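You operate a simulated robot arm through the tools that you are given. There is no shell and no other tool.

You run a simulated robot arm. Do the job below in one go: nothing can be reset, and whatever is moved stays where it is left.

## Task
Wind the blue spool full to its white rim on the loose winder.
Fine: brake off and tension knob to firm first; brake on again at the end; the winder stays where it stands.

Only the result counts: the job must be done as asked and must still hold three seconds after the hand-in. Knocking over, shifting, dropping, spilling or breaking anything else fails it.

## Robot
A 6-joint arm with a two-finger parallel gripper, fixed in place. Base frame: the origin is on the floor under the middle of its stand, x ahead of it, y to its left, z up; the work surface is at about z = 0.8. Readings come in m, rad, newtons and seconds.
With the tool pointing down near the work surface it reaches from about 0.24 to 0.64 m from the base axis. Its first joint turns from -1.152 to 1.152 rad. Payload 2.7 kg.
The TCP is the grasp point between the finger pads, 0.023 m short of the fingertips. In the tool frame z runs along the fingers and y along their closing line. Largest opening 0.094 m; finger width 0.038, thickness 0.01; the body of the gripper, 0.054 by 0.096 m, starts 0.039 m behind the TCP.
Orientation is that of the tool frame in the base frame, as [roll, pitch, yaw] about the fixed x, y, z axes, in that order (R = Rz(yaw) Ry(pitch) Rx(roll)). With the fingers straight down and closing along the base's y, the tool's x points along the base's -x, its y along +y and its z along -z.

## Interface
- The arm moves only by the tool send_rows. Its argument "series" is a list of rows, each a list of 7 numbers: the turn, a rotation vector about the base's x, y, z in units of 8 degrees (1.0 is 8 degrees), then the shift along the base's x, y, z in units of 30 mm (1.0 is 30 mm), then the closure in counts, from 0 (fully open) to 255 (shut). In form: [[rx, ry, rz, tx, ty, tz, grip], ...]. A call has 1 to 20 rows; each row shifts and turns the commanded pose from where the row before left it. A call with a number of a shift or a turn outside -1 to 1 is refused whole. Rows are played at 5 a second. More than 0.05 m and 0.15 rad between two rows, or a gripper value outside its range, and nothing of the call is played. A pose out of reach is approached as far as the arm can. The call stops where the force on the tool passes 40 N (or 10 N more than at its start, if that is more) or the arm is blocked; 0.2 s more then pass. The fingers move at their own pace (about 0.045 m/s each) and stop on an object; they squeeze with about 26 N. The grip force told is the motor's: it shows also when the fingers shut on nothing. Time passes only in rows, and 0.2 s behind the last, so rows that do not move let the fingers close. It gives the time, the measured TCP pose, the force on the tool (base axes), the opening and the grip force at its end, in the units of the frame above (readings bear some noise), with the torque about the TCP (base axes, N m) and any sound that the robot's microphone picked up.
- Cameras (640 x 400 px; columns grow to the right, rows downward): "scene" is fixed at [0.0738, -0.4311, 1.4029]; the picture's right is [0.79, -0.61, 0.00], its down [-0.35, -0.46, -0.81] and it looks along [0.49, 0.65, -0.58] (base axes); focal length 312 px, centre (320, 200). "wrist" rides on the gripper at [0.086, 0.016, -0.075] in the tool frame; the picture's right is [-0.18, 0.98, 0.00], its down [-0.58, -0.11, -0.81] and it looks along [-0.79, -0.15, 0.59] (tool axes); focal length 243 px, centre (320, 200). There is no depth. A picture from a camera that has moved, and an enlarged one, comes with that camera's place and axes in the base frame and with its lens.
- grab_frame(camera): a new picture of that camera. It takes no simulated time.
- zoom(camera, box): a new picture of the part [left, top, right, bottom] of that camera's present view, enlarged. It takes no simulated time.
- finish_job(): hands the job in; it is judged then, once.

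Places have to be worked out from the pictures, the camera data and where the tool is seen. Open the gripper and draw the arm clear of the work before you hand the job in, unless the task says otherwise.

The tools are called after "Emit:" by a JSON object that holds its "op" and its "data". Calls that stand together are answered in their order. send_rows: Moves the arm, as the interface text tells. Its arguments: {"type":"object","properties":{"series":{"type":"array","items":{"type":"array","items":{"type":"number"}}}},"required":["series"]} The other tools are called the same way: grab_frame (camera) takes a picture; zoom (camera, box) takes an enlarged picture of a part of a camera's view; finish_job () hands the job in.

At the start:

```text
clock: 0.0
tcp_pos: [0.3985, 0.0729, 1.1252]
tool_rot: [3.14, 0.002, -3.139]
ft_force: [-0.2, -0.2, -1.1]
ft_torque: [0.02, -0.02, 0.0]
gripper_width: 0.0941
grip_force: 0.1
```

scene: 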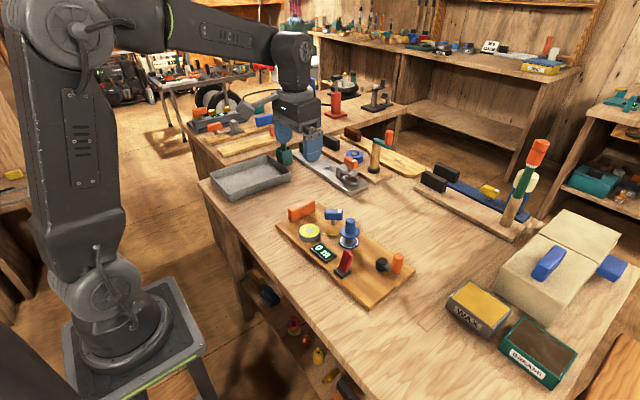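
wrist: 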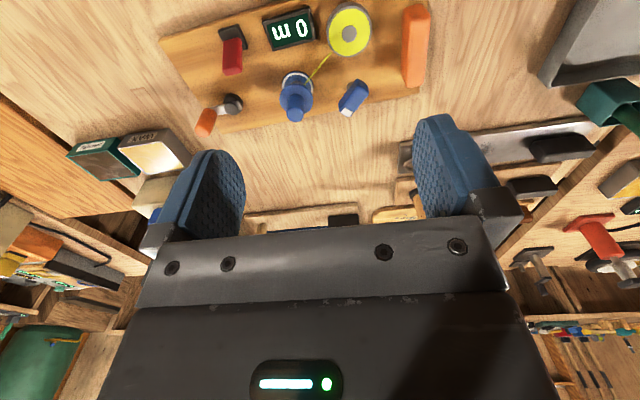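

I start by looking closely at the winder board in both cameras to identify the crank, brake, tension knob and spool.

Emit:
{"op": "zoom", "data": {"camera": "scene", "box": [260, 180, 430, 320]}}

Emit:
{"op": "zoom", "data": {"camera": "wrist", "box": [150, 0, 450, 190]}}

```text
2.86 times, centred on (345, 250) of scene
camera zoom: at [0.0738, -0.4311, 1.4029], right [0.79, -0.61, 0.0], down [-0.35, -0.46, -0.81], along [0.49, 0.65, -0.58], focal length 893 px, centre (249, 57)
```

zoom: 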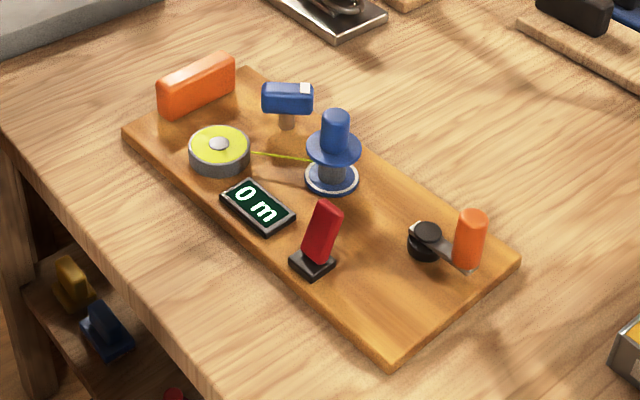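

```text
2.11 times, centred on (300, 95) of wrist
camera zoom: at [0.3125, 0.0867, 1.1996], right [0.18, 0.98, 0.0], down [0.58, -0.11, 0.81], along [0.79, -0.15, -0.59], focal length 511 px, centre (362, 421)
```

zoom: 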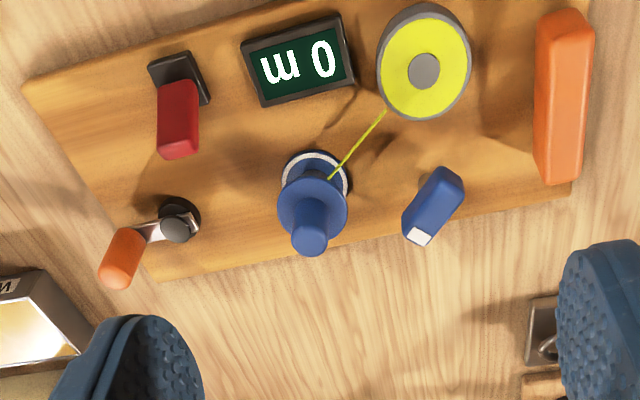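

The board carries a yellow supply reel, blue take-up spool, a blue bar knob with a white tip, a red lever, a meter display, and an orange-handled crank. I zoom in further on each for markings.

Emit:
{"op": "zoom", "data": {"camera": "scene", "box": [320, 200, 370, 235]}}

Emit:
{"op": "zoom", "data": {"camera": "scene", "box": [325, 240, 375, 285]}}

Emit:
{"op": "zoom", "data": {"camera": "scene", "box": [365, 245, 415, 285]}}

Emit:
{"op": "zoom", "data": {"camera": "wrist", "box": [320, 60, 390, 125]}}

Emit:
{"op": "zoom", "data": {"camera": "wrist", "box": [180, 10, 260, 145]}}

```text
11.43 times, centred on (345, 218) of scene
camera zoom: at [0.0738, -0.4311, 1.4029], right [0.79, -0.61, 0.0], down [-0.35, -0.46, -0.81], along [0.49, 0.65, -0.58], focal length 3571 px, centre (34, 0)
```

zoom: 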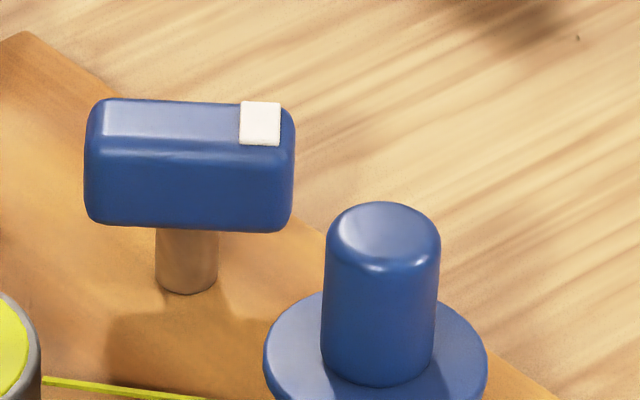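

```text
8.89 times, centred on (350, 262) of scene
camera zoom: at [0.0738, -0.4311, 1.4029], right [0.79, -0.61, 0.0], down [-0.35, -0.46, -0.81], along [0.49, 0.65, -0.58], focal length 2777 px, centre (53, -356)
```

zoom: 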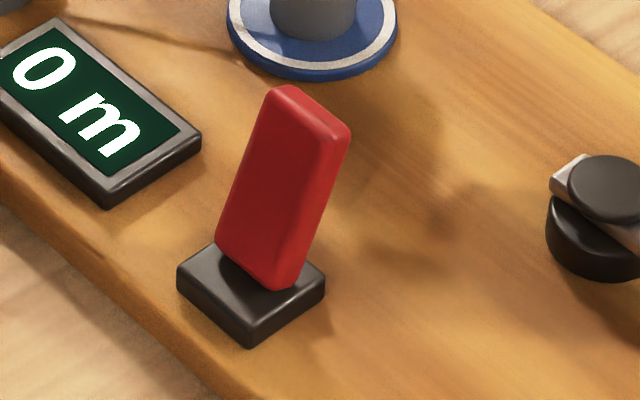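

```text
10.00 times, centred on (390, 265) of scene
camera zoom: at [0.0738, -0.4311, 1.4029], right [0.79, -0.61, 0.0], down [-0.35, -0.46, -0.81], along [0.49, 0.65, -0.58], focal length 3124 px, centre (-380, -450)
```

zoom: 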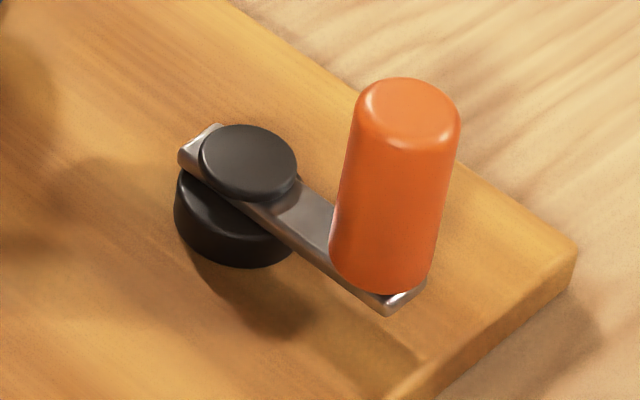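

```text
6.15 times, centred on (355, 92) of wrist
camera zoom: at [0.3125, 0.0867, 1.1996], right [0.18, 0.98, 0.0], down [0.58, -0.11, 0.81], along [0.79, -0.15, -0.59], focal length 1493 px, centre (105, 862)
```

zoom: 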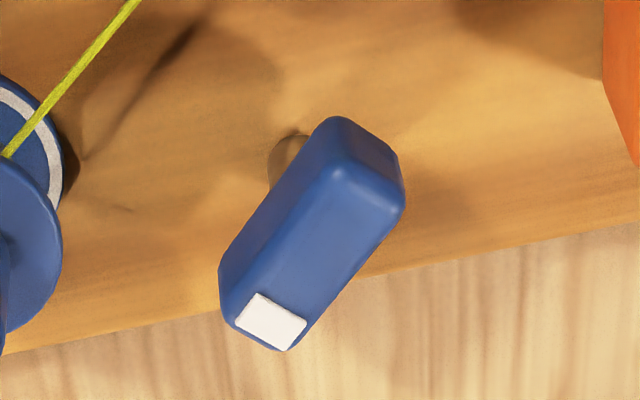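

```text
2.96 times, centred on (220, 78) of wrist
camera zoom: at [0.3125, 0.0867, 1.1996], right [0.18, 0.98, 0.0], down [0.58, -0.11, 0.81], along [0.79, -0.15, -0.59], focal length 719 px, centre (616, 563)
```

zoom: 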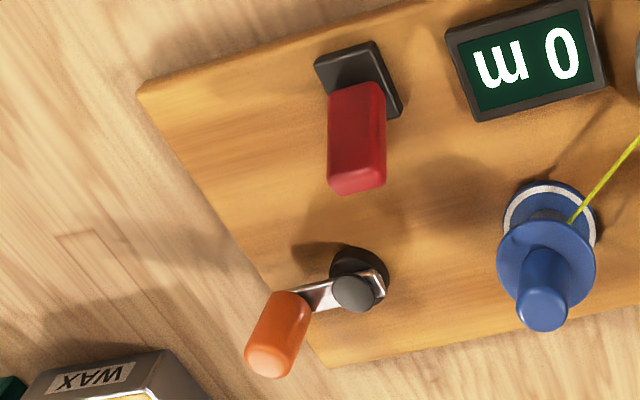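

No printed marks seen yet near the knob or lever. I look at the rest of the bench and the surroundings for legends or other relevant items.

Emit:
{"op": "zoom", "data": {"camera": "scene", "box": [180, 110, 430, 210]}}

Emit:
{"op": "zoom", "data": {"camera": "scene", "box": [410, 130, 640, 290]}}

Emit:
{"op": "zoom", "data": {"camera": "scene", "box": [270, 190, 350, 240]}}

Emit:
{"op": "zoom", "data": {"camera": "scene", "box": [320, 200, 400, 250]}}

Emit:
{"op": "zoom", "data": {"camera": "scene", "box": [430, 270, 600, 390]}}

```text
2.56 times, centred on (305, 160) of scene
camera zoom: at [0.0738, -0.4311, 1.4029], right [0.79, -0.61, 0.0], down [-0.35, -0.46, -0.81], along [0.49, 0.65, -0.58], focal length 800 px, centre (358, 302)
```

zoom: 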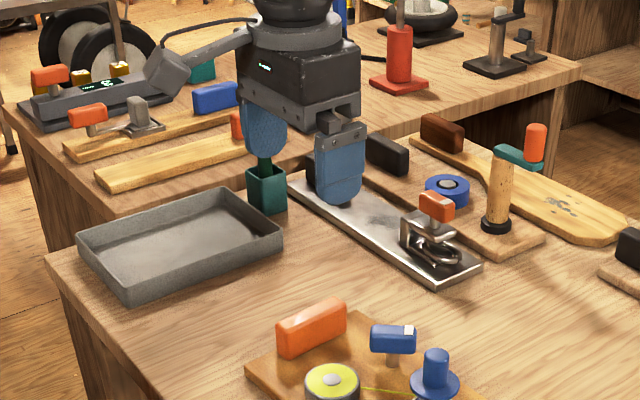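

```text
2.50 times, centred on (525, 210) of scene
camera zoom: at [0.0738, -0.4311, 1.4029], right [0.79, -0.61, 0.0], down [-0.35, -0.46, -0.81], along [0.49, 0.65, -0.58], focal length 781 px, centre (-192, 175)
```

zoom: 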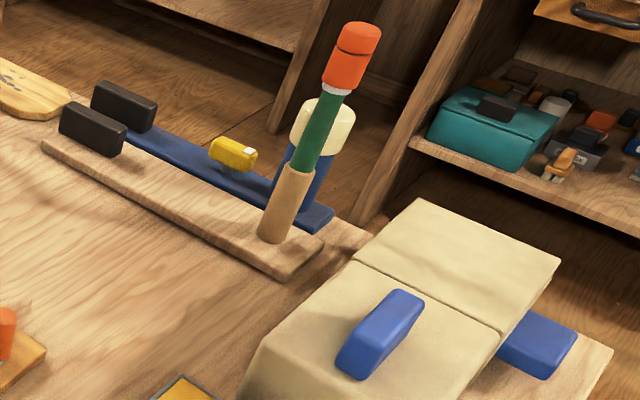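

```text
8.00 times, centred on (310, 215) of scene
camera zoom: at [0.0738, -0.4311, 1.4029], right [0.79, -0.61, 0.0], down [-0.35, -0.46, -0.81], along [0.49, 0.65, -0.58], focal length 2499 px, centre (400, 80)
```

zoom: 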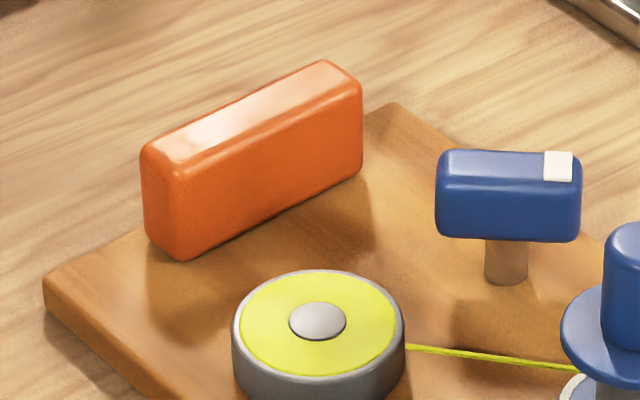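

```text
8.00 times, centred on (360, 225) of scene
camera zoom: at [0.0738, -0.4311, 1.4029], right [0.79, -0.61, 0.0], down [-0.35, -0.46, -0.81], along [0.49, 0.65, -0.58], focal length 2499 px, centre (0, 0)
```

zoom: 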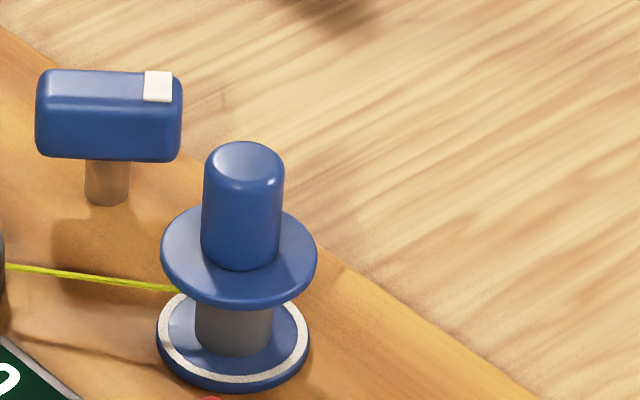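

```text
3.33 times, centred on (515, 330) of scene
camera zoom: at [0.0738, -0.4311, 1.4029], right [0.79, -0.61, 0.0], down [-0.35, -0.46, -0.81], along [0.49, 0.65, -0.58], focal length 1041 px, centre (-330, -233)
```

zoom: 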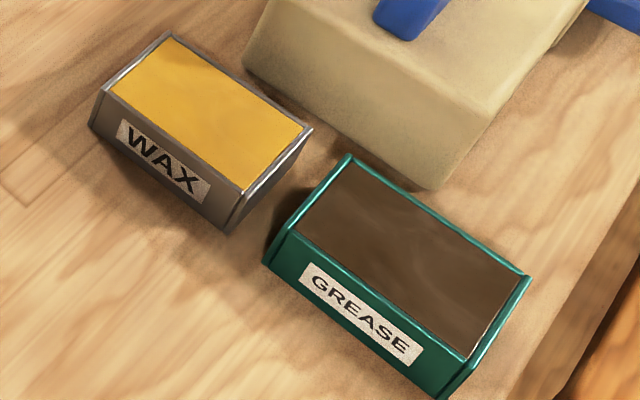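

From triangulating both views: the red lever pivots about y near [0.423,-0.057,0.835] with its top leaning toward +x at about [0.443,-0.053,0.878]; crank hub near [0.514,-0.100], handle near [0.518,-0.139]; knob bar near [0.518,0.098]. I move to a point above the lever for a closer look.

Emit:
{"op": "send_rows", "data": {"series": [[0, 0, 0, 0.198, -0.605, -0.75, 60], [0, 0, 0, 0.198, -0.605, -0.75, 110], [0, 0, 0, 0.198, -0.605, -0.75, 110], [0, 0, 0, 0.198, -0.605, -0.75, 110], [0, 0, 0, 0.198, -0.605, -0.75, 110], [0, 0, 0, 0.198, -0.605, -0.75, 110], [0, 0, 0, 0.198, -0.605, -0.75, 110], [0, 0, 0, 0, 0, 0, 110]]}}

```text
clock: 1.8
tcp_pos: [0.4407, -0.0558, 0.968]
tool_rot: [3.139, 0.004, -3.14]
ft_force: [-0.6, -0.6, 1.4]
ft_torque: [0.04, 0.03, 0.01]
gripper_width: 0.0534
grip_force: 0.1
```

The arm is above the lever with the fingers 53 mm apart. I check alignment in both cameras.

Emit:
{"op": "grab_frame", "data": {"camera": "wrist"}}

Emit:
{"op": "zoom", "data": {"camera": "scene", "box": [260, 160, 430, 320]}}

```text
taken
camera wrist: at [0.3548, -0.0411, 1.0425], right [0.18, 0.98, 0.0], down [0.58, -0.11, 0.81], along [0.79, -0.15, -0.59], focal length 243 px, centre (320, 200)
```

wrist: 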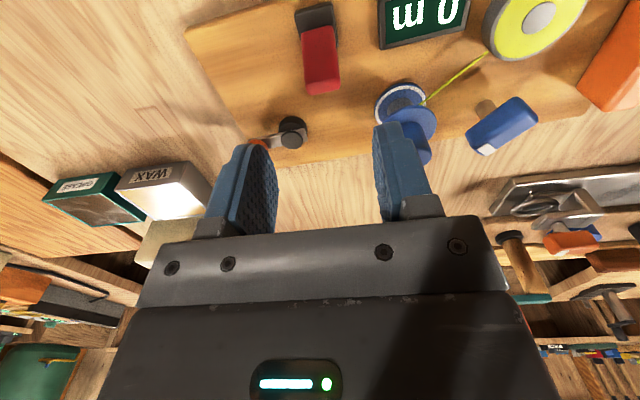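

```text
2.50 times, centred on (345, 240) of scene
camera zoom: at [0.0738, -0.4311, 1.4029], right [0.79, -0.61, 0.0], down [-0.35, -0.46, -0.81], along [0.49, 0.65, -0.58], focal length 781 px, centre (258, 100)
```

zoom: 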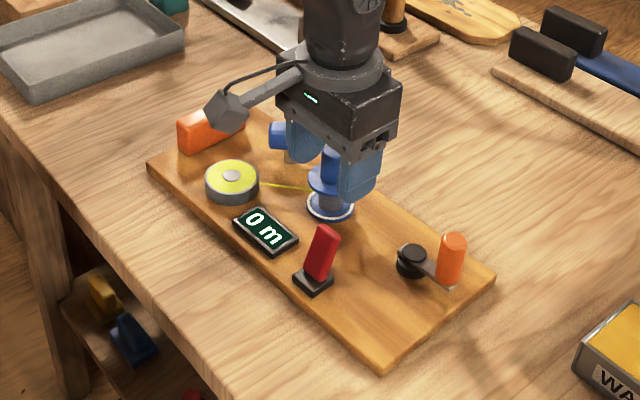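

Both views agree: lever pivot near [0.423,-0.055,0.833], leaning about 24° toward +x. I pre-tilt the tool 24° so that it lines up with the lever, and come to just above its top.

Emit:
{"op": "send_rows", "data": {"series": [[0, 1, 0, 0.164, 0, -0.69, 119], [0, 1, 0, 0.164, 0, -0.69, 119], [0, 1, 0, 0.164, 0, -0.69, 119], [0, 0, 0, 0, 0, 0, 119]]}}

Emit:
{"op": "grab_frame", "data": {"camera": "wrist"}}

Emit:
{"op": "zoom", "data": {"camera": "scene", "box": [290, 180, 410, 290]}}

```text
clock: 2.8
tcp_pos: [0.4561, -0.0546, 0.9063]
tool_rot: [3.14, -0.419, -3.141]
ft_force: [0.4, -0.3, -0.1]
ft_torque: [0.0, 0.03, 0.01]
gripper_width: 0.0501
grip_force: 0.1
```

```text
taken
camera wrist: at [0.4072, -0.0403, 1.009], right [0.17, 0.98, -0.07], down [0.86, -0.11, 0.5], along [0.48, -0.15, -0.86], focal length 243 px, centre (320, 200)
```

wrist: 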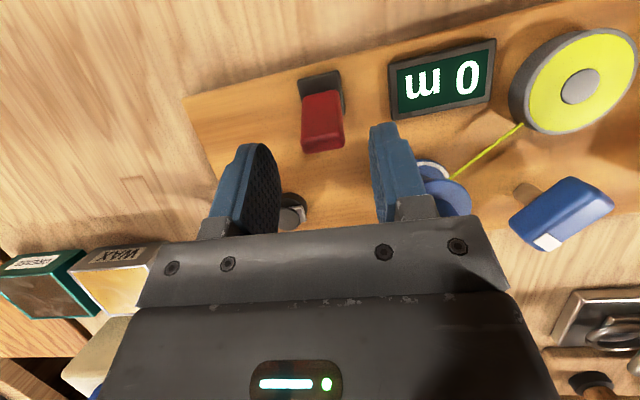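

```text
3.64 times, centred on (350, 235) of scene
camera zoom: at [0.0738, -0.4311, 1.4029], right [0.79, -0.61, 0.0], down [-0.35, -0.46, -0.81], along [0.49, 0.65, -0.58], focal length 1136 px, centre (211, 73)
```

zoom: 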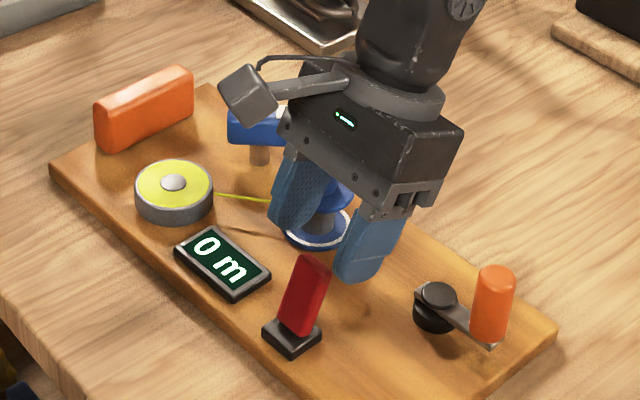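

The tool is lined up with the lever axis. I zoom in for fine centring between the fingers before closing.

Emit:
{"op": "zoom", "data": {"camera": "wrist", "box": [240, 60, 400, 160]}}

```text
4.00 times, centred on (320, 110) of wrist
camera zoom: at [0.4072, -0.0403, 1.009], right [0.17, 0.98, -0.07], down [0.86, -0.11, 0.5], along [0.48, -0.15, -0.86], focal length 970 px, centre (320, 560)
```

zoom: 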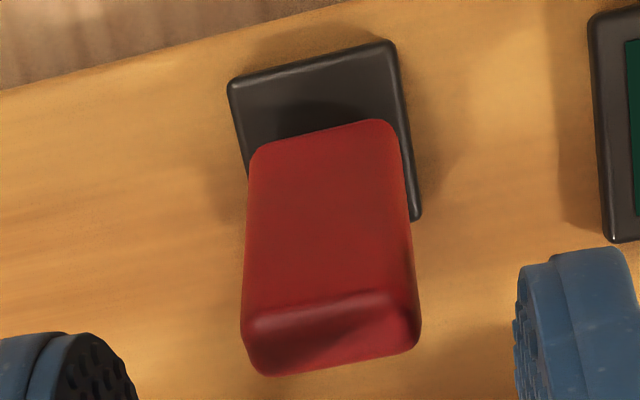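

The lever centre appears about 1.3 mm to +y of the tool axis, and the board is turned about 4° counter-clockwise, so I yaw the tool by ~4.3°, nudge and slide down along the lever axis, fingers still open.

Emit:
{"op": "send_rows", "data": {"series": [[0, 0, 0.54, 0, 0.043, 0, 130], [0, 0, 0, -0.257, -0.02, -0.579, 130], [0, 0, 0, -0.257, -0.02, -0.579, 140], [0, 0, 0, 0, 0, 0, 150]]}}

Emit:
{"op": "grab_frame", "data": {"camera": "wrist"}}

Emit:
{"op": "zoom", "data": {"camera": "scene", "box": [310, 210, 400, 290]}}

```text
clock: 3.8
tcp_pos: [0.4401, -0.0547, 0.8713]
tool_rot: [3.141, -0.419, -3.066]
ft_force: [0.3, -1.1, -0.6]
ft_torque: [-0.02, 0.03, -0.01]
gripper_width: 0.0388
grip_force: 0.0
```

```text
taken
camera wrist: at [0.3902, -0.0439, 0.9749], right [0.09, 0.99, -0.07], down [0.86, -0.04, 0.5], along [0.49, -0.11, -0.86], focal length 243 px, centre (320, 200)
```

wrist: 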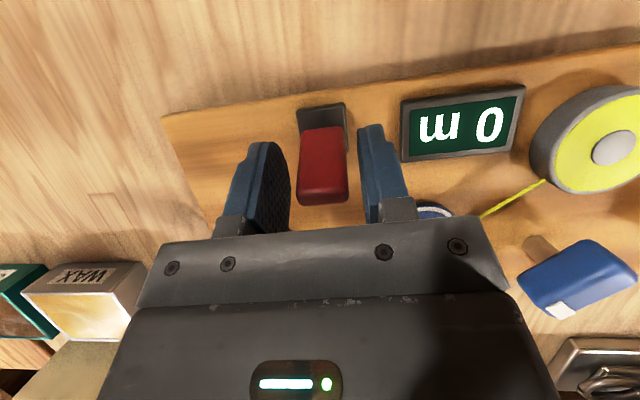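

```text
5.00 times, centred on (355, 250) of scene
camera zoom: at [0.0738, -0.4311, 1.4029], right [0.79, -0.61, 0.0], down [-0.35, -0.46, -0.81], along [0.49, 0.65, -0.58], focal length 1562 px, centre (145, -50)
```

zoom: 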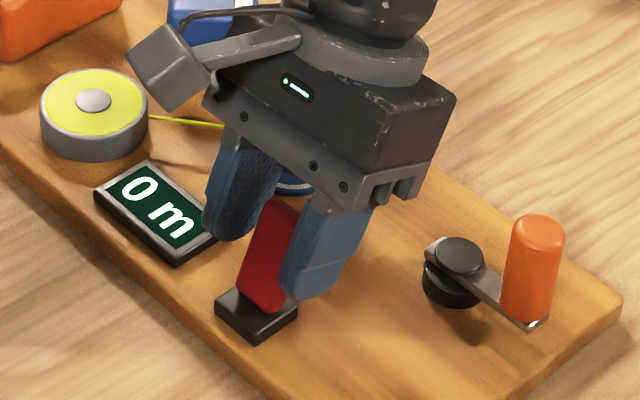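

Emit:
{"op": "zoom", "data": {"camera": "wrist", "box": [220, 90, 420, 240]}}

```text
2.67 times, centred on (320, 165) of wrist
camera zoom: at [0.3902, -0.0439, 0.9749], right [0.09, 0.99, -0.07], down [0.86, -0.04, 0.5], along [0.49, -0.11, -0.86], focal length 647 px, centre (320, 293)
```

zoom: 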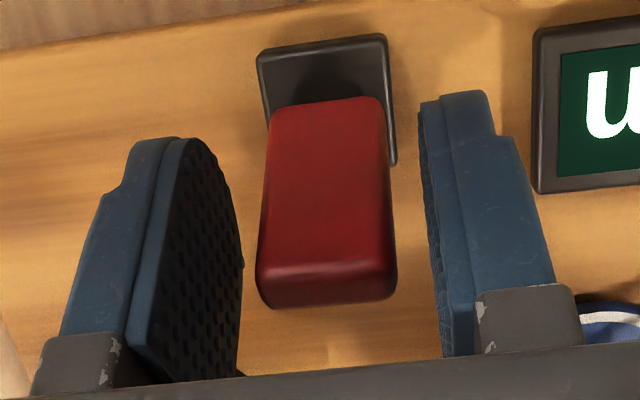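

The lever still sits ~1.2 mm to +y of the tool axis, so I nudge by that and close the fingers until they just take the lever.

Emit:
{"op": "send_rows", "data": {"series": [[0, 0, 0, 0, 0.042, 0, 160], [0, 0, 0, 0, 0, 0, 175], [0, 0, 0, 0, 0, 0, 185], [0, 0, 0, 0, 0, 0, 190], [0, 0, 0, 0, 0, 0, 192]]}}

Emit:
{"op": "zoom", "data": {"camera": "wrist", "box": [220, 90, 420, 240]}}

```text
clock: 5.0
tcp_pos: [0.4395, -0.0541, 0.8715]
tool_rot: [3.141, -0.418, -3.066]
ft_force: [0.0, -4.8, -0.5]
ft_torque: [0.23, 0.02, -0.48]
gripper_width: 0.0257
grip_force: 25.5
```

```text
2.67 times, centred on (320, 165) of wrist
camera zoom: at [0.39, -0.0429, 0.9747], right [0.09, 0.99, -0.07], down [0.86, -0.05, 0.5], along [0.49, -0.11, -0.86], focal length 647 px, centre (320, 293)
```

zoom: 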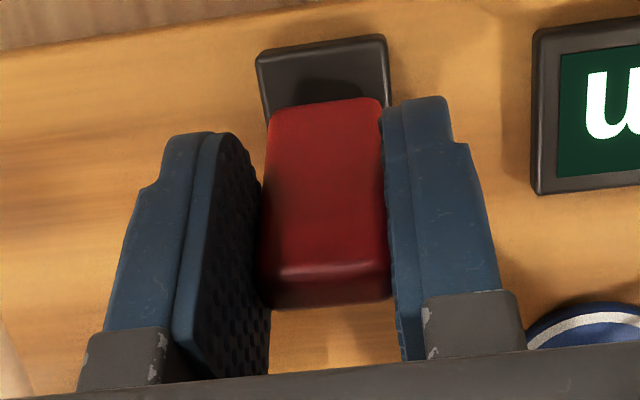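

The lever is held (width 25.7 mm, 25 N), side load about 5 N. Now I swing it toward −x along its pivot arc, starting with two small steps to read the resistance.

Emit:
{"op": "send_rows", "data": {"series": [[0.075, -0.997, 0, -0.184, -0.014, 0.065, 190], [0.075, -0.997, 0, -0.192, -0.014, 0.039, 190]]}}

Emit:
{"op": "zoom", "data": {"camera": "scene", "box": [270, 180, 430, 310]}}

```text
clock: 5.6
tcp_pos: [0.4271, -0.0533, 0.8741]
tool_rot: [3.139, -0.137, -3.063]
ft_force: [-0.5, -0.5, 0.7]
ft_torque: [0.04, 0.06, -0.06]
gripper_width: 0.0255
grip_force: 25.6
```

```text
3.08 times, centred on (350, 245) of scene
camera zoom: at [0.0739, -0.4311, 1.4029], right [0.79, -0.61, 0.0], down [-0.35, -0.46, -0.81], along [0.49, 0.65, -0.58], focal length 961 px, centre (228, 62)
```

zoom: 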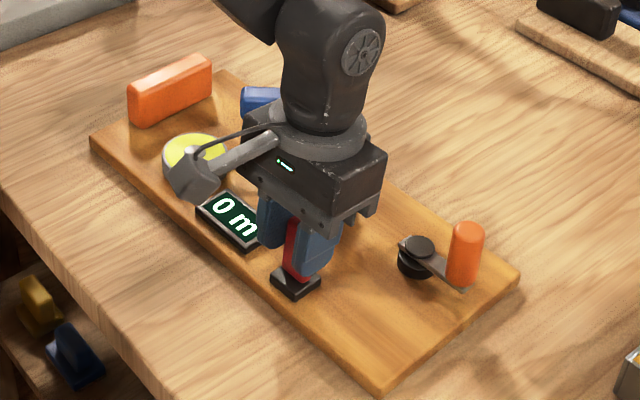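

Almost no resistance and the board hasn't moved. I continue the swing.

Emit:
{"op": "send_rows", "data": {"series": [[0.075, -0.997, 0, -0.195, -0.015, 0.011, 190], [0.075, -0.997, 0, -0.195, -0.015, -0.016, 190]]}}

Emit:
{"op": "zoom", "data": {"camera": "scene", "box": [270, 180, 430, 310]}}

```text
clock: 6.2
tcp_pos: [0.4154, -0.0552, 0.8731]
tool_rot: [-3.141, 0.142, -3.064]
ft_force: [-0.9, 1.4, -1.6]
ft_torque: [-0.33, 0.02, -0.12]
gripper_width: 0.0255
grip_force: 25.7
```

```text
3.08 times, centred on (350, 245) of scene
camera zoom: at [0.0739, -0.431, 1.4029], right [0.79, -0.61, 0.0], down [-0.35, -0.46, -0.81], along [0.49, 0.65, -0.58], focal length 961 px, centre (228, 62)
```

zoom: 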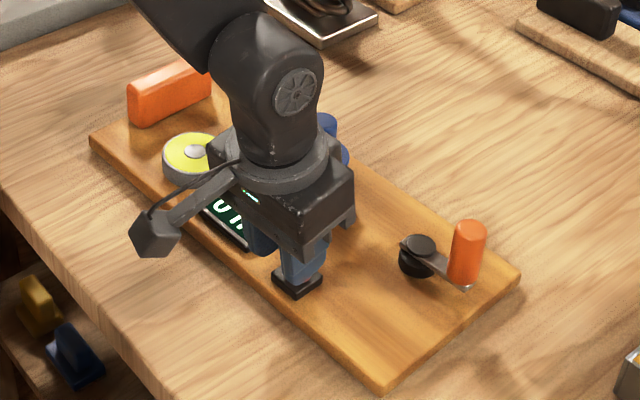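

Lever is past vertical, still low force. I go on with the last part in single steps, watching for the end stop.

Emit:
{"op": "send_rows", "data": {"series": [[0.075, -0.997, 0, -0.191, -0.014, -0.043, 190]]}}

Emit:
{"op": "send_rows", "data": {"series": [[0.056, -0.748, 0, -0.138, -0.01, -0.05, 190]]}}

```text
clock: 6.6
tcp_pos: [0.4099, -0.0553, 0.8734]
tool_rot: [3.141, 0.282, -3.066]
ft_force: [0.5, 0.6, -4.0]
ft_torque: [-0.25, 0.02, -0.23]
gripper_width: 0.0256
grip_force: 26.7
```

```text
clock: 7.0
tcp_pos: [0.4063, -0.0559, 0.8696]
tool_rot: [-3.141, 0.385, -3.062]
ft_force: [-0.6, 0.8, -7.7]
ft_torque: [-0.66, 0.65, -0.02]
gripper_width: 0.0257
grip_force: 26.1
```

Resistance has come up (0.65 N m), so the lever is at its other stop. I open the fingers and back off along the lever axis to look.

Emit:
{"op": "send_rows", "data": {"series": [[0, 0, 0, 0, 0, 0, 180], [0, 0, 0, 0, 0, 0, 150], [0, 0, 0, 0, 0, 0, 130]]}}

Emit:
{"op": "grab_frame", "data": {"camera": "wrist"}}

```text
clock: 7.8
tcp_pos: [0.4063, -0.0555, 0.8711]
tool_rot: [3.141, 0.386, -3.065]
ft_force: [-0.4, -0.2, 0.3]
ft_torque: [0.0, 0.0, -0.03]
gripper_width: 0.0459
grip_force: 0.1
```

```text
taken
camera wrist: at [0.2978, -0.049, 0.9078], right [0.09, 0.99, 0.07], down [0.24, -0.09, 0.97], along [0.97, -0.07, -0.25], focal length 243 px, centre (320, 200)
```

wrist: 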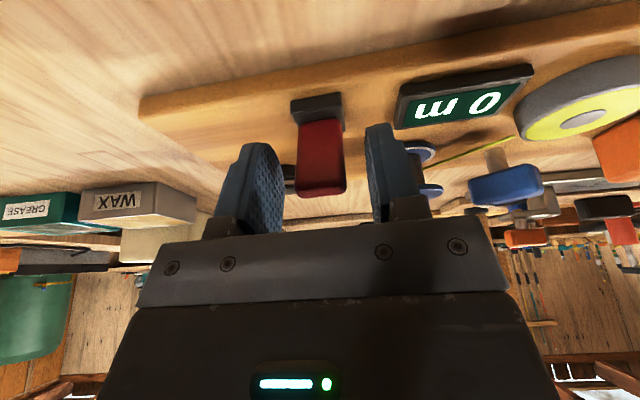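

The lever stayed over at the −x side (brake off position, presumably). I retreat along its axis, straighten the tool and go over the tension knob, turning the fingers to straddle its bar.

Emit:
{"op": "send_rows", "data": {"series": [[0, 0, 0, -0.376, -0.028, 0.927, 130], [0, 0, 0, -0.376, -0.028, 0.927, 130], [-0.069, 0.915, 0, 0.3, 0.5, 0.48, 130], [-0.069, 0.915, 0, 0.3, 0.5, 0.48, 130], [-0.069, 0.915, 0, 0.3, 0.5, 0.48, 130], [0, 0, -1, 0.716, 0.73, 0, 130], [0, 0, -1, 0.716, 0.73, 0, 130], [0, 0, -1, 0.716, 0.73, 0, 130], [0, 0, -1, 0.716, 0.73, 0, 130], [0, 0, -1, 0.716, 0.73, 0, 130], [0, 0, 0, 0, 0, 0, 130]]}}

Emit:
{"op": "grab_frame", "data": {"camera": "wrist"}}

Emit:
{"op": "zoom", "data": {"camera": "scene", "box": [260, 160, 430, 320]}}

```text
clock: 10.2
tcp_pos: [0.5177, 0.0991, 0.9684]
tool_rot: [-3.14, 0.002, 2.52]
ft_force: [1.1, -0.4, -0.1]
ft_torque: [0.01, 0.01, 0.02]
gripper_width: 0.046
grip_force: 0.0
```

```text
taken
camera wrist: at [0.4565, 0.1609, 1.0441], right [0.72, 0.69, 0.0], down [0.41, -0.43, 0.81], along [0.56, -0.58, -0.59], focal length 243 px, centre (320, 200)
```

wrist: 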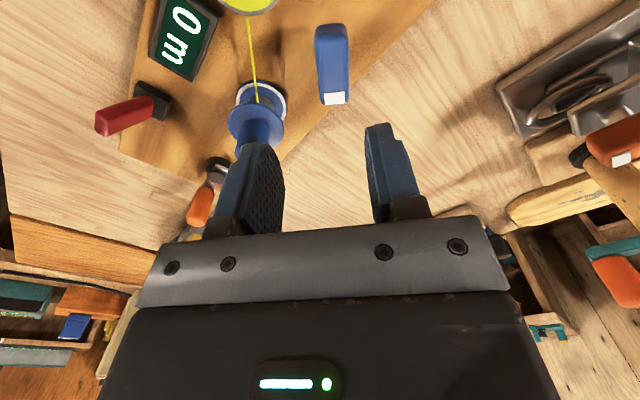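

```text
2.50 times, centred on (345, 240) of scene
camera zoom: at [0.0738, -0.431, 1.4029], right [0.79, -0.61, 0.0], down [-0.35, -0.46, -0.81], along [0.49, 0.65, -0.58], focal length 781 px, centre (258, 100)
```

zoom: 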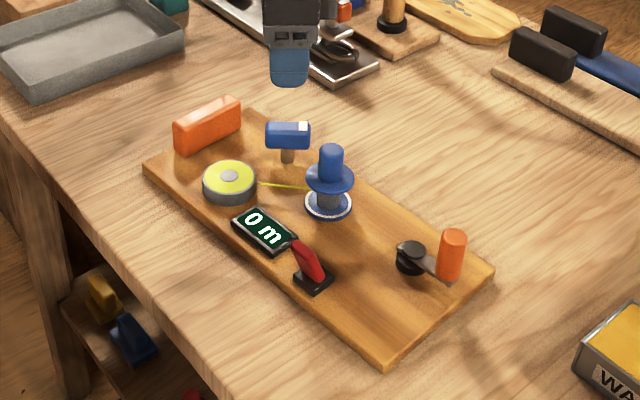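

The lever now leans toward −x. I take the same zoom as at the start to check that the board hasn't shifted, and a close-up of the knob under the fingers.

Emit:
{"op": "zoom", "data": {"camera": "scene", "box": [260, 180, 430, 320]}}

Emit:
{"op": "zoom", "data": {"camera": "scene", "box": [325, 240, 375, 285]}}

Emit:
{"op": "zoom", "data": {"camera": "wrist", "box": [270, 10, 390, 120]}}

```text
2.86 times, centred on (345, 250) of scene
camera zoom: at [0.0738, -0.431, 1.4029], right [0.79, -0.61, 0.0], down [-0.35, -0.46, -0.81], along [0.49, 0.65, -0.58], focal length 893 px, centre (249, 57)
```

zoom: 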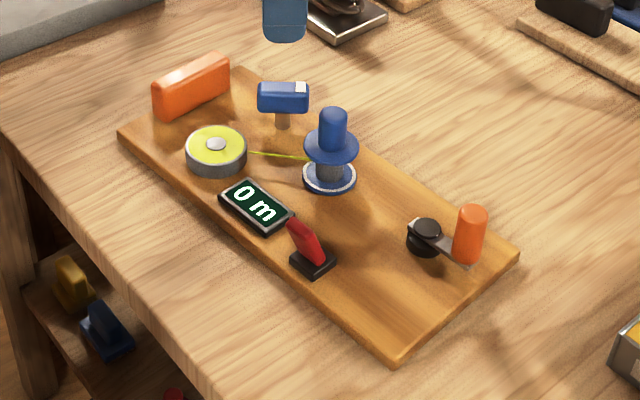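

```text
8.89 times, centred on (350, 262) of scene
camera zoom: at [0.0738, -0.431, 1.4029], right [0.79, -0.61, 0.0], down [-0.35, -0.46, -0.81], along [0.49, 0.65, -0.58], focal length 2777 px, centre (53, -356)
```

zoom: 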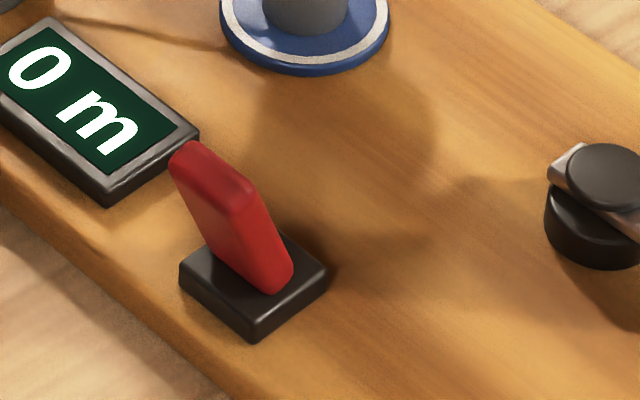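

```text
3.64 times, centred on (330, 65) of wrist
camera zoom: at [0.4565, 0.1609, 1.0441], right [0.72, 0.69, 0.0], down [0.41, -0.43, 0.81], along [0.56, -0.58, -0.59], focal length 882 px, centre (284, 691)
```

zoom: 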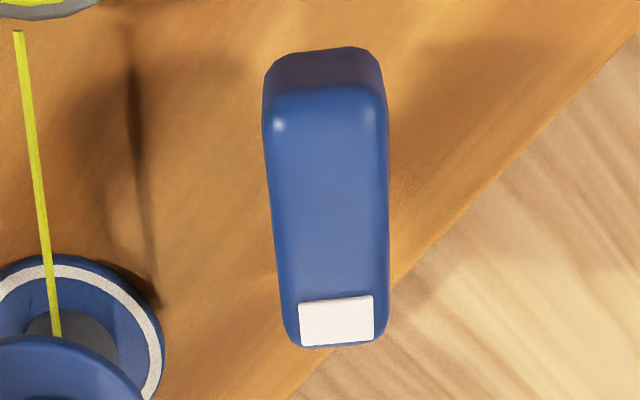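

The board seems to have turned only a hair (~1°, a few mm at its far end), which I can undo later. The wrist view puts the knob bar's top centre at about [0.5226,0.1064,0.87], pointing −41°; I correct by that and lower to just above it.

Emit:
{"op": "send_rows", "data": {"series": [[0, 0, -0.33, 0.082, 0.122, -0.97, 130], [0, 0, -0.33, 0.082, 0.122, -0.97, 130], [0, 0, 0, 0, 0, 0, 130]]}}

Emit:
{"op": "grab_frame", "data": {"camera": "wrist"}}

Emit:
{"op": "zoom", "data": {"camera": "wrist", "box": [240, 60, 400, 160]}}

```text
clock: 11.0
tcp_pos: [0.5226, 0.1059, 0.9102]
tool_rot: [3.141, 0.001, 2.428]
ft_force: [0.3, -0.1, -0.3]
ft_torque: [0.03, 0.01, -0.01]
gripper_width: 0.0461
grip_force: 0.1
```

```text
taken
camera wrist: at [0.4678, 0.1737, 0.9852], right [0.78, 0.62, 0.0], down [0.37, -0.46, 0.81], along [0.5, -0.63, -0.59], focal length 243 px, centre (320, 200)
```

wrist: 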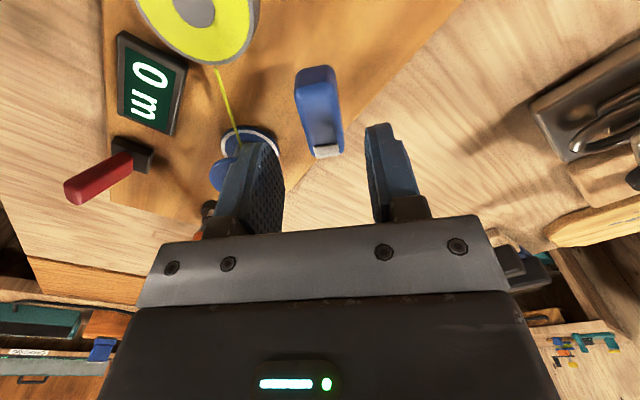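

```text
4.00 times, centred on (320, 110) of wrist
camera zoom: at [0.4678, 0.1737, 0.9852], right [0.78, 0.62, 0.0], down [0.37, -0.46, 0.81], along [0.5, -0.63, -0.59], focal length 970 px, centre (320, 560)
```

zoom: 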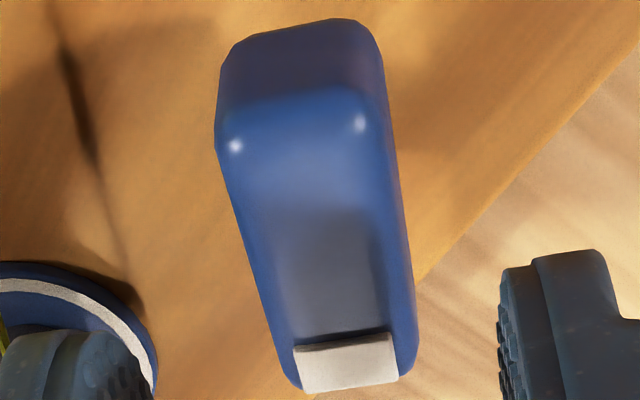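

Bar centre is within ~2 mm of the tool axis and the angle within ~1.5°. I apply that fine correction and lower so the pads straddle the bar, then look once more before closing.

Emit:
{"op": "send_rows", "data": {"series": [[0, 0, -0.15, -0.01, 0.055, -0.8, 130], [0, 0, 0, 0, 0, -0.85, 140], [0, 0, 0, 0, 0, 0, 150]]}}

Emit:
{"op": "zoom", "data": {"camera": "wrist", "box": [220, 90, 420, 240]}}

Emit:
{"op": "zoom", "data": {"camera": "scene", "box": [260, 160, 390, 270]}}

```text
clock: 11.8
tcp_pos: [0.5224, 0.1063, 0.8611]
tool_rot: [3.139, 0.003, 2.408]
ft_force: [-0.4, -0.1, 0.1]
ft_torque: [-0.02, 0.01, 0.01]
gripper_width: 0.0389
grip_force: 0.0
```

```text
2.67 times, centred on (320, 165) of wrist
camera zoom: at [0.4694, 0.1753, 0.9363], right [0.8, 0.61, 0.0], down [0.36, -0.47, 0.81], along [0.49, -0.64, -0.59], focal length 647 px, centre (320, 293)
```

zoom: 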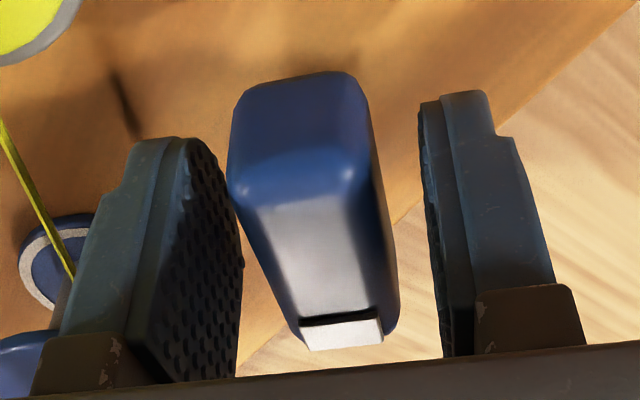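

```text
3.64 times, centred on (325, 215) of scene
camera zoom: at [0.0738, -0.4311, 1.4029], right [0.79, -0.61, 0.0], down [-0.35, -0.46, -0.81], along [0.49, 0.65, -0.58], focal length 1136 px, centre (302, 146)
```

zoom: 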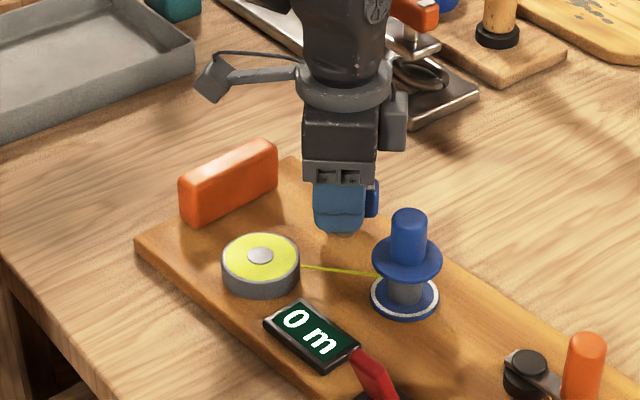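

The bar centre is about 1 mm to tool +y and 3 mm back along the bar; angle matches. I nudge and close gently.

Emit:
{"op": "send_rows", "data": {"series": [[0, 0, 0, -0.047, 0.087, 0, 160], [0, 0, 0, 0, 0, 0, 180], [0, 0, 0, 0, 0, 0, 195], [0, 0, 0, 0, 0, 0, 205], [0, 0, 0, 0, 0, 0, 208]]}}

Emit:
{"op": "zoom", "data": {"camera": "wrist", "box": [220, 90, 420, 240]}}

```text
clock: 13.0
tcp_pos: [0.522, 0.1092, 0.8607]
tool_rot: [3.141, 0.0, 2.406]
ft_force: [-1.5, -3.0, -0.9]
ft_torque: [0.01, 0.39, -0.01]
gripper_width: 0.0239
grip_force: 26.2
```

```text
2.67 times, centred on (320, 165) of wrist
camera zoom: at [0.4683, 0.1778, 0.9365], right [0.8, 0.61, 0.0], down [0.36, -0.47, 0.81], along [0.49, -0.64, -0.59], focal length 647 px, centre (320, 293)
```

zoom: 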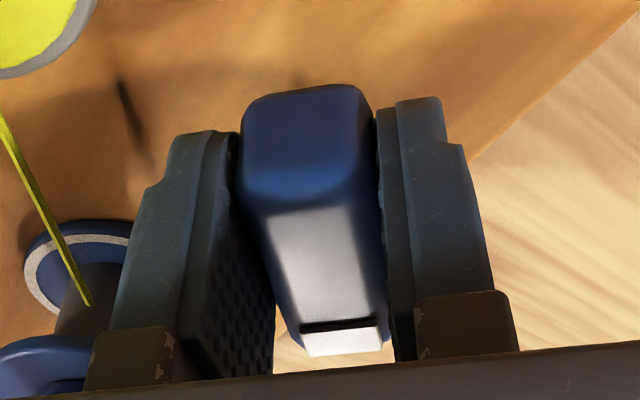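

The bar is held (23.9 mm, 26 N) with little side load. I turn it clockwise, the tightening direction, in a first small step to feel the torque.

Emit:
{"op": "send_rows", "data": {"series": [[0, 0, -0.7, 0, 0, 0, 208], [0, 0, -0.7, 0, 0, 0, 208]]}}

Emit:
{"op": "zoom", "data": {"camera": "scene", "box": [260, 180, 430, 320]}}

```text
clock: 13.6
tcp_pos: [0.5217, 0.109, 0.8613]
tool_rot: [3.139, 0.001, 2.21]
ft_force: [0.5, -0.4, 0.3]
ft_torque: [0.68, 0.14, 0.01]
gripper_width: 0.0239
grip_force: 25.8
```

```text
2.86 times, centred on (345, 250) of scene
camera zoom: at [0.0739, -0.431, 1.4029], right [0.79, -0.61, 0.0], down [-0.35, -0.46, -0.81], along [0.49, 0.65, -0.58], focal length 893 px, centre (249, 57)
```

zoom: 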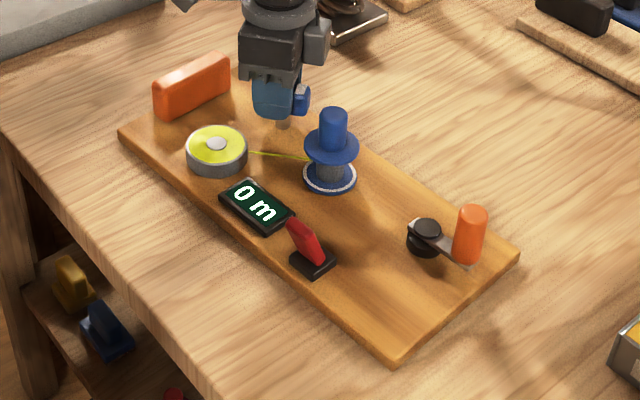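

The knob turned 11° clockwise almost freely and the board didn't move. I continue clockwise in steps, watching for a stop or click.

Emit:
{"op": "send_rows", "data": {"series": [[0, 0, -1, 0, 0, 0, 208], [0, 0, -1, 0, 0, 0, 208], [0, 0, -1, 0, 0, 0, 208]]}}

Emit:
{"op": "zoom", "data": {"camera": "scene", "box": [260, 180, 430, 320]}}

```text
clock: 14.4
tcp_pos: [0.5211, 0.1082, 0.8628]
tool_rot: [3.141, 0.002, 1.792]
ft_force: [0.7, 0.7, 0.1]
ft_torque: [0.02, -0.07, 0.01]
gripper_width: 0.024
grip_force: 25.8
```

```text
2.86 times, centred on (345, 250) of scene
camera zoom: at [0.0739, -0.431, 1.4029], right [0.79, -0.61, 0.0], down [-0.35, -0.46, -0.81], along [0.49, 0.65, -0.58], focal length 893 px, centre (249, 57)
```

zoom: 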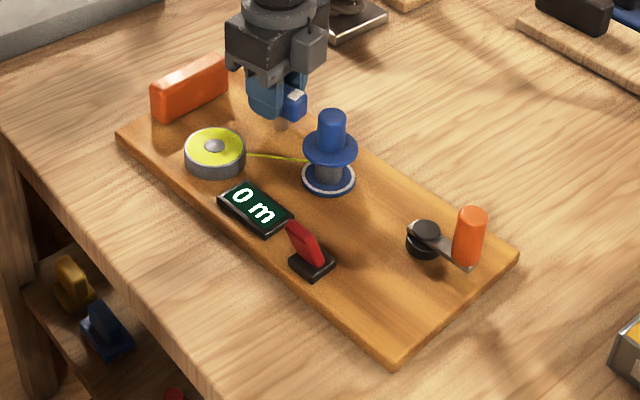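

Still free, no stop yet after ~35°. I keep turning clockwise.

Emit:
{"op": "send_rows", "data": {"series": [[0, 0, -1, 0, 0, 0, 208], [0, 0, -1, 0, 0, 0, 208]]}}

Emit:
{"op": "send_rows", "data": {"series": [[0, 0, -1, 0, 0, 0, 208], [0, 0, -1, 0, 0, 0, 208]]}}

Emit:
{"op": "zoom", "data": {"camera": "scene", "box": [260, 180, 430, 320]}}

```text
clock: 15.0
tcp_pos: [0.5216, 0.1093, 0.8629]
tool_rot: [3.141, 0.002, 1.509]
ft_force: [-0.1, 1.0, 0.5]
ft_torque: [0.25, 0.0, -0.02]
gripper_width: 0.0239
grip_force: 26.0
```

```text
clock: 15.6
tcp_pos: [0.5221, 0.1084, 0.8621]
tool_rot: [3.14, 0.003, 1.231]
ft_force: [1.0, 0.8, 0.5]
ft_torque: [0.04, 0.06, -0.01]
gripper_width: 0.0241
grip_force: 26.4
```

```text
2.86 times, centred on (345, 250) of scene
camera zoom: at [0.0739, -0.431, 1.4029], right [0.79, -0.61, 0.0], down [-0.35, -0.46, -0.81], along [0.49, 0.65, -0.58], focal length 893 px, centre (249, 57)
```

zoom: 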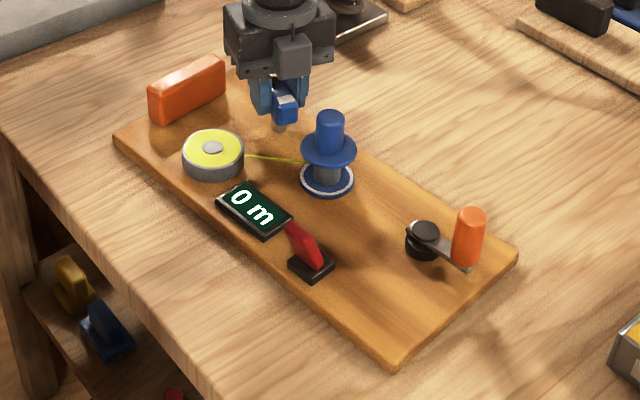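

The board is creeping a few mm, meaning my turning centre is off from the stem. I compare close-ups with the earlier ones to quantify it before going on.

Emit:
{"op": "zoom", "data": {"camera": "scene", "box": [325, 240, 375, 285]}}

Emit:
{"op": "zoom", "data": {"camera": "scene", "box": [270, 190, 350, 240]}}

Emit:
{"op": "zoom", "data": {"camera": "scene", "box": [365, 245, 415, 285]}}

Emit:
{"op": "grab_frame", "data": {"camera": "wrist"}}

```text
8.89 times, centred on (350, 262) of scene
camera zoom: at [0.0739, -0.431, 1.4029], right [0.79, -0.61, 0.0], down [-0.35, -0.46, -0.81], along [0.49, 0.65, -0.58], focal length 2777 px, centre (53, -356)
```

zoom: 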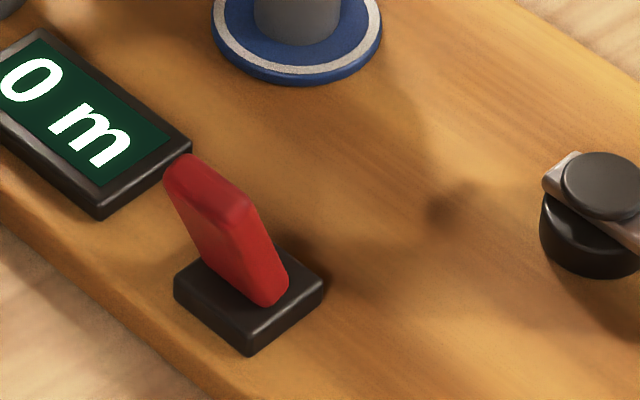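

```text
8.00 times, centred on (310, 215) of scene
camera zoom: at [0.0739, -0.431, 1.4029], right [0.79, -0.61, 0.0], down [-0.35, -0.46, -0.81], along [0.49, 0.65, -0.58], focal length 2499 px, centre (400, 80)
```

zoom: 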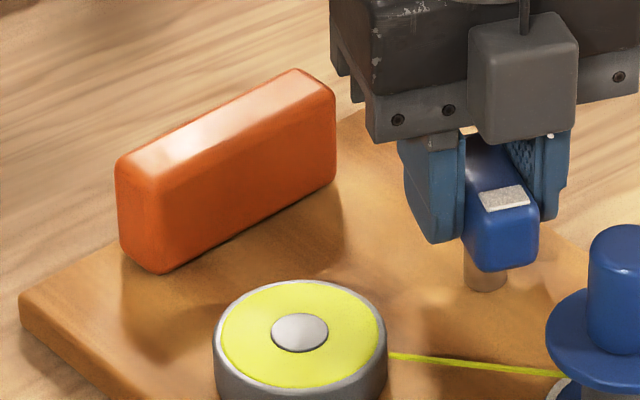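

```text
10.00 times, centred on (390, 265) of scene
camera zoom: at [0.0739, -0.431, 1.4029], right [0.79, -0.61, 0.0], down [-0.35, -0.46, -0.81], along [0.49, 0.65, -0.58], focal length 3124 px, centre (-380, -450)
```

zoom: 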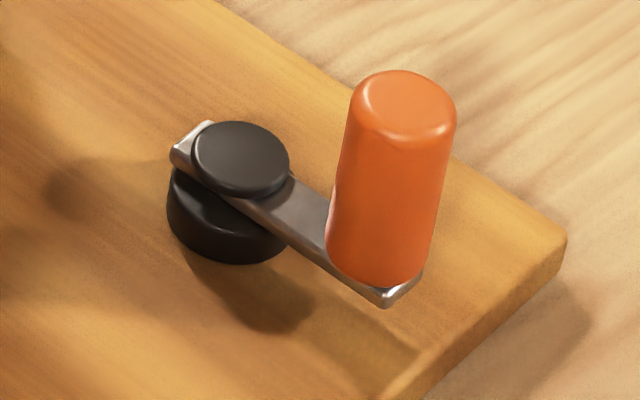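

```text
taken
camera wrist: at [0.5666, 0.1837, 0.9366], right [0.87, -0.5, 0.0], down [-0.3, -0.51, 0.81], along [-0.4, -0.7, -0.59], focal length 243 px, centre (320, 200)
```

wrist: 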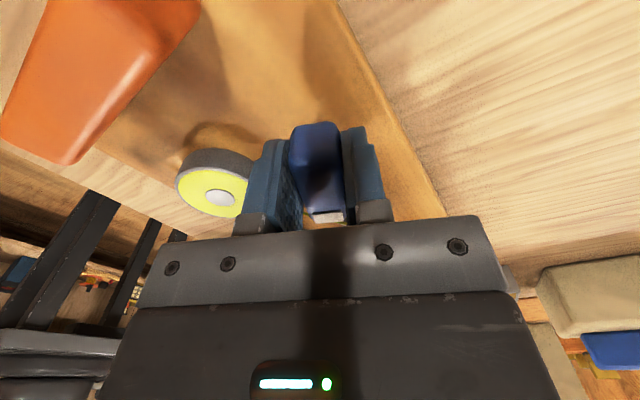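

The board has been dragged ~5 mm and turned ~2° in all (stem sat ~5 mm off my turning axis toward the white tip). I'll fix the board's place afterwards by its orange handle block. First I look closely to find the bar's true centre in the grip.

Emit:
{"op": "zoom", "data": {"camera": "wrist", "box": [220, 90, 420, 240]}}

Emit:
{"op": "zoom", "data": {"camera": "scene", "box": [310, 190, 350, 230]}}

```text
2.67 times, centred on (320, 165) of wrist
camera zoom: at [0.5666, 0.1837, 0.9366], right [0.87, -0.5, 0.0], down [-0.3, -0.51, 0.81], along [-0.4, -0.7, -0.59], focal length 647 px, centre (320, 293)
```

zoom: 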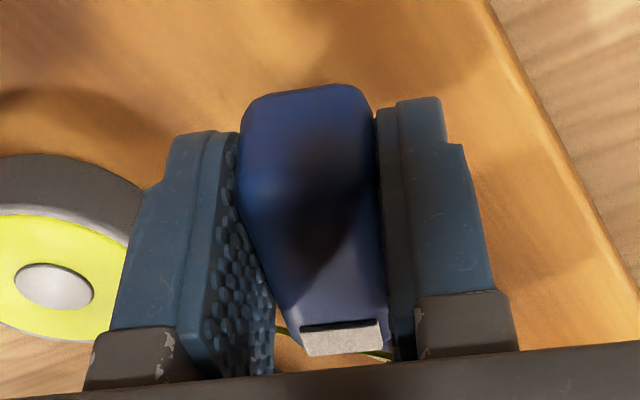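

```text
10.00 times, centred on (330, 210) of scene
camera zoom: at [0.0739, -0.431, 1.4029], right [0.79, -0.61, 0.0], down [-0.35, -0.46, -0.81], along [0.49, 0.65, -0.58], focal length 3124 px, centre (220, 100)
```

zoom: 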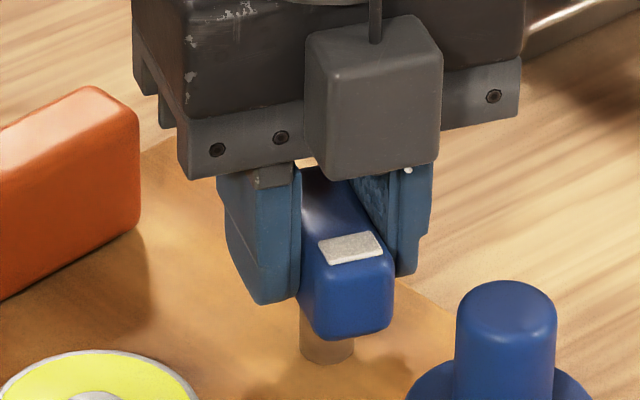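

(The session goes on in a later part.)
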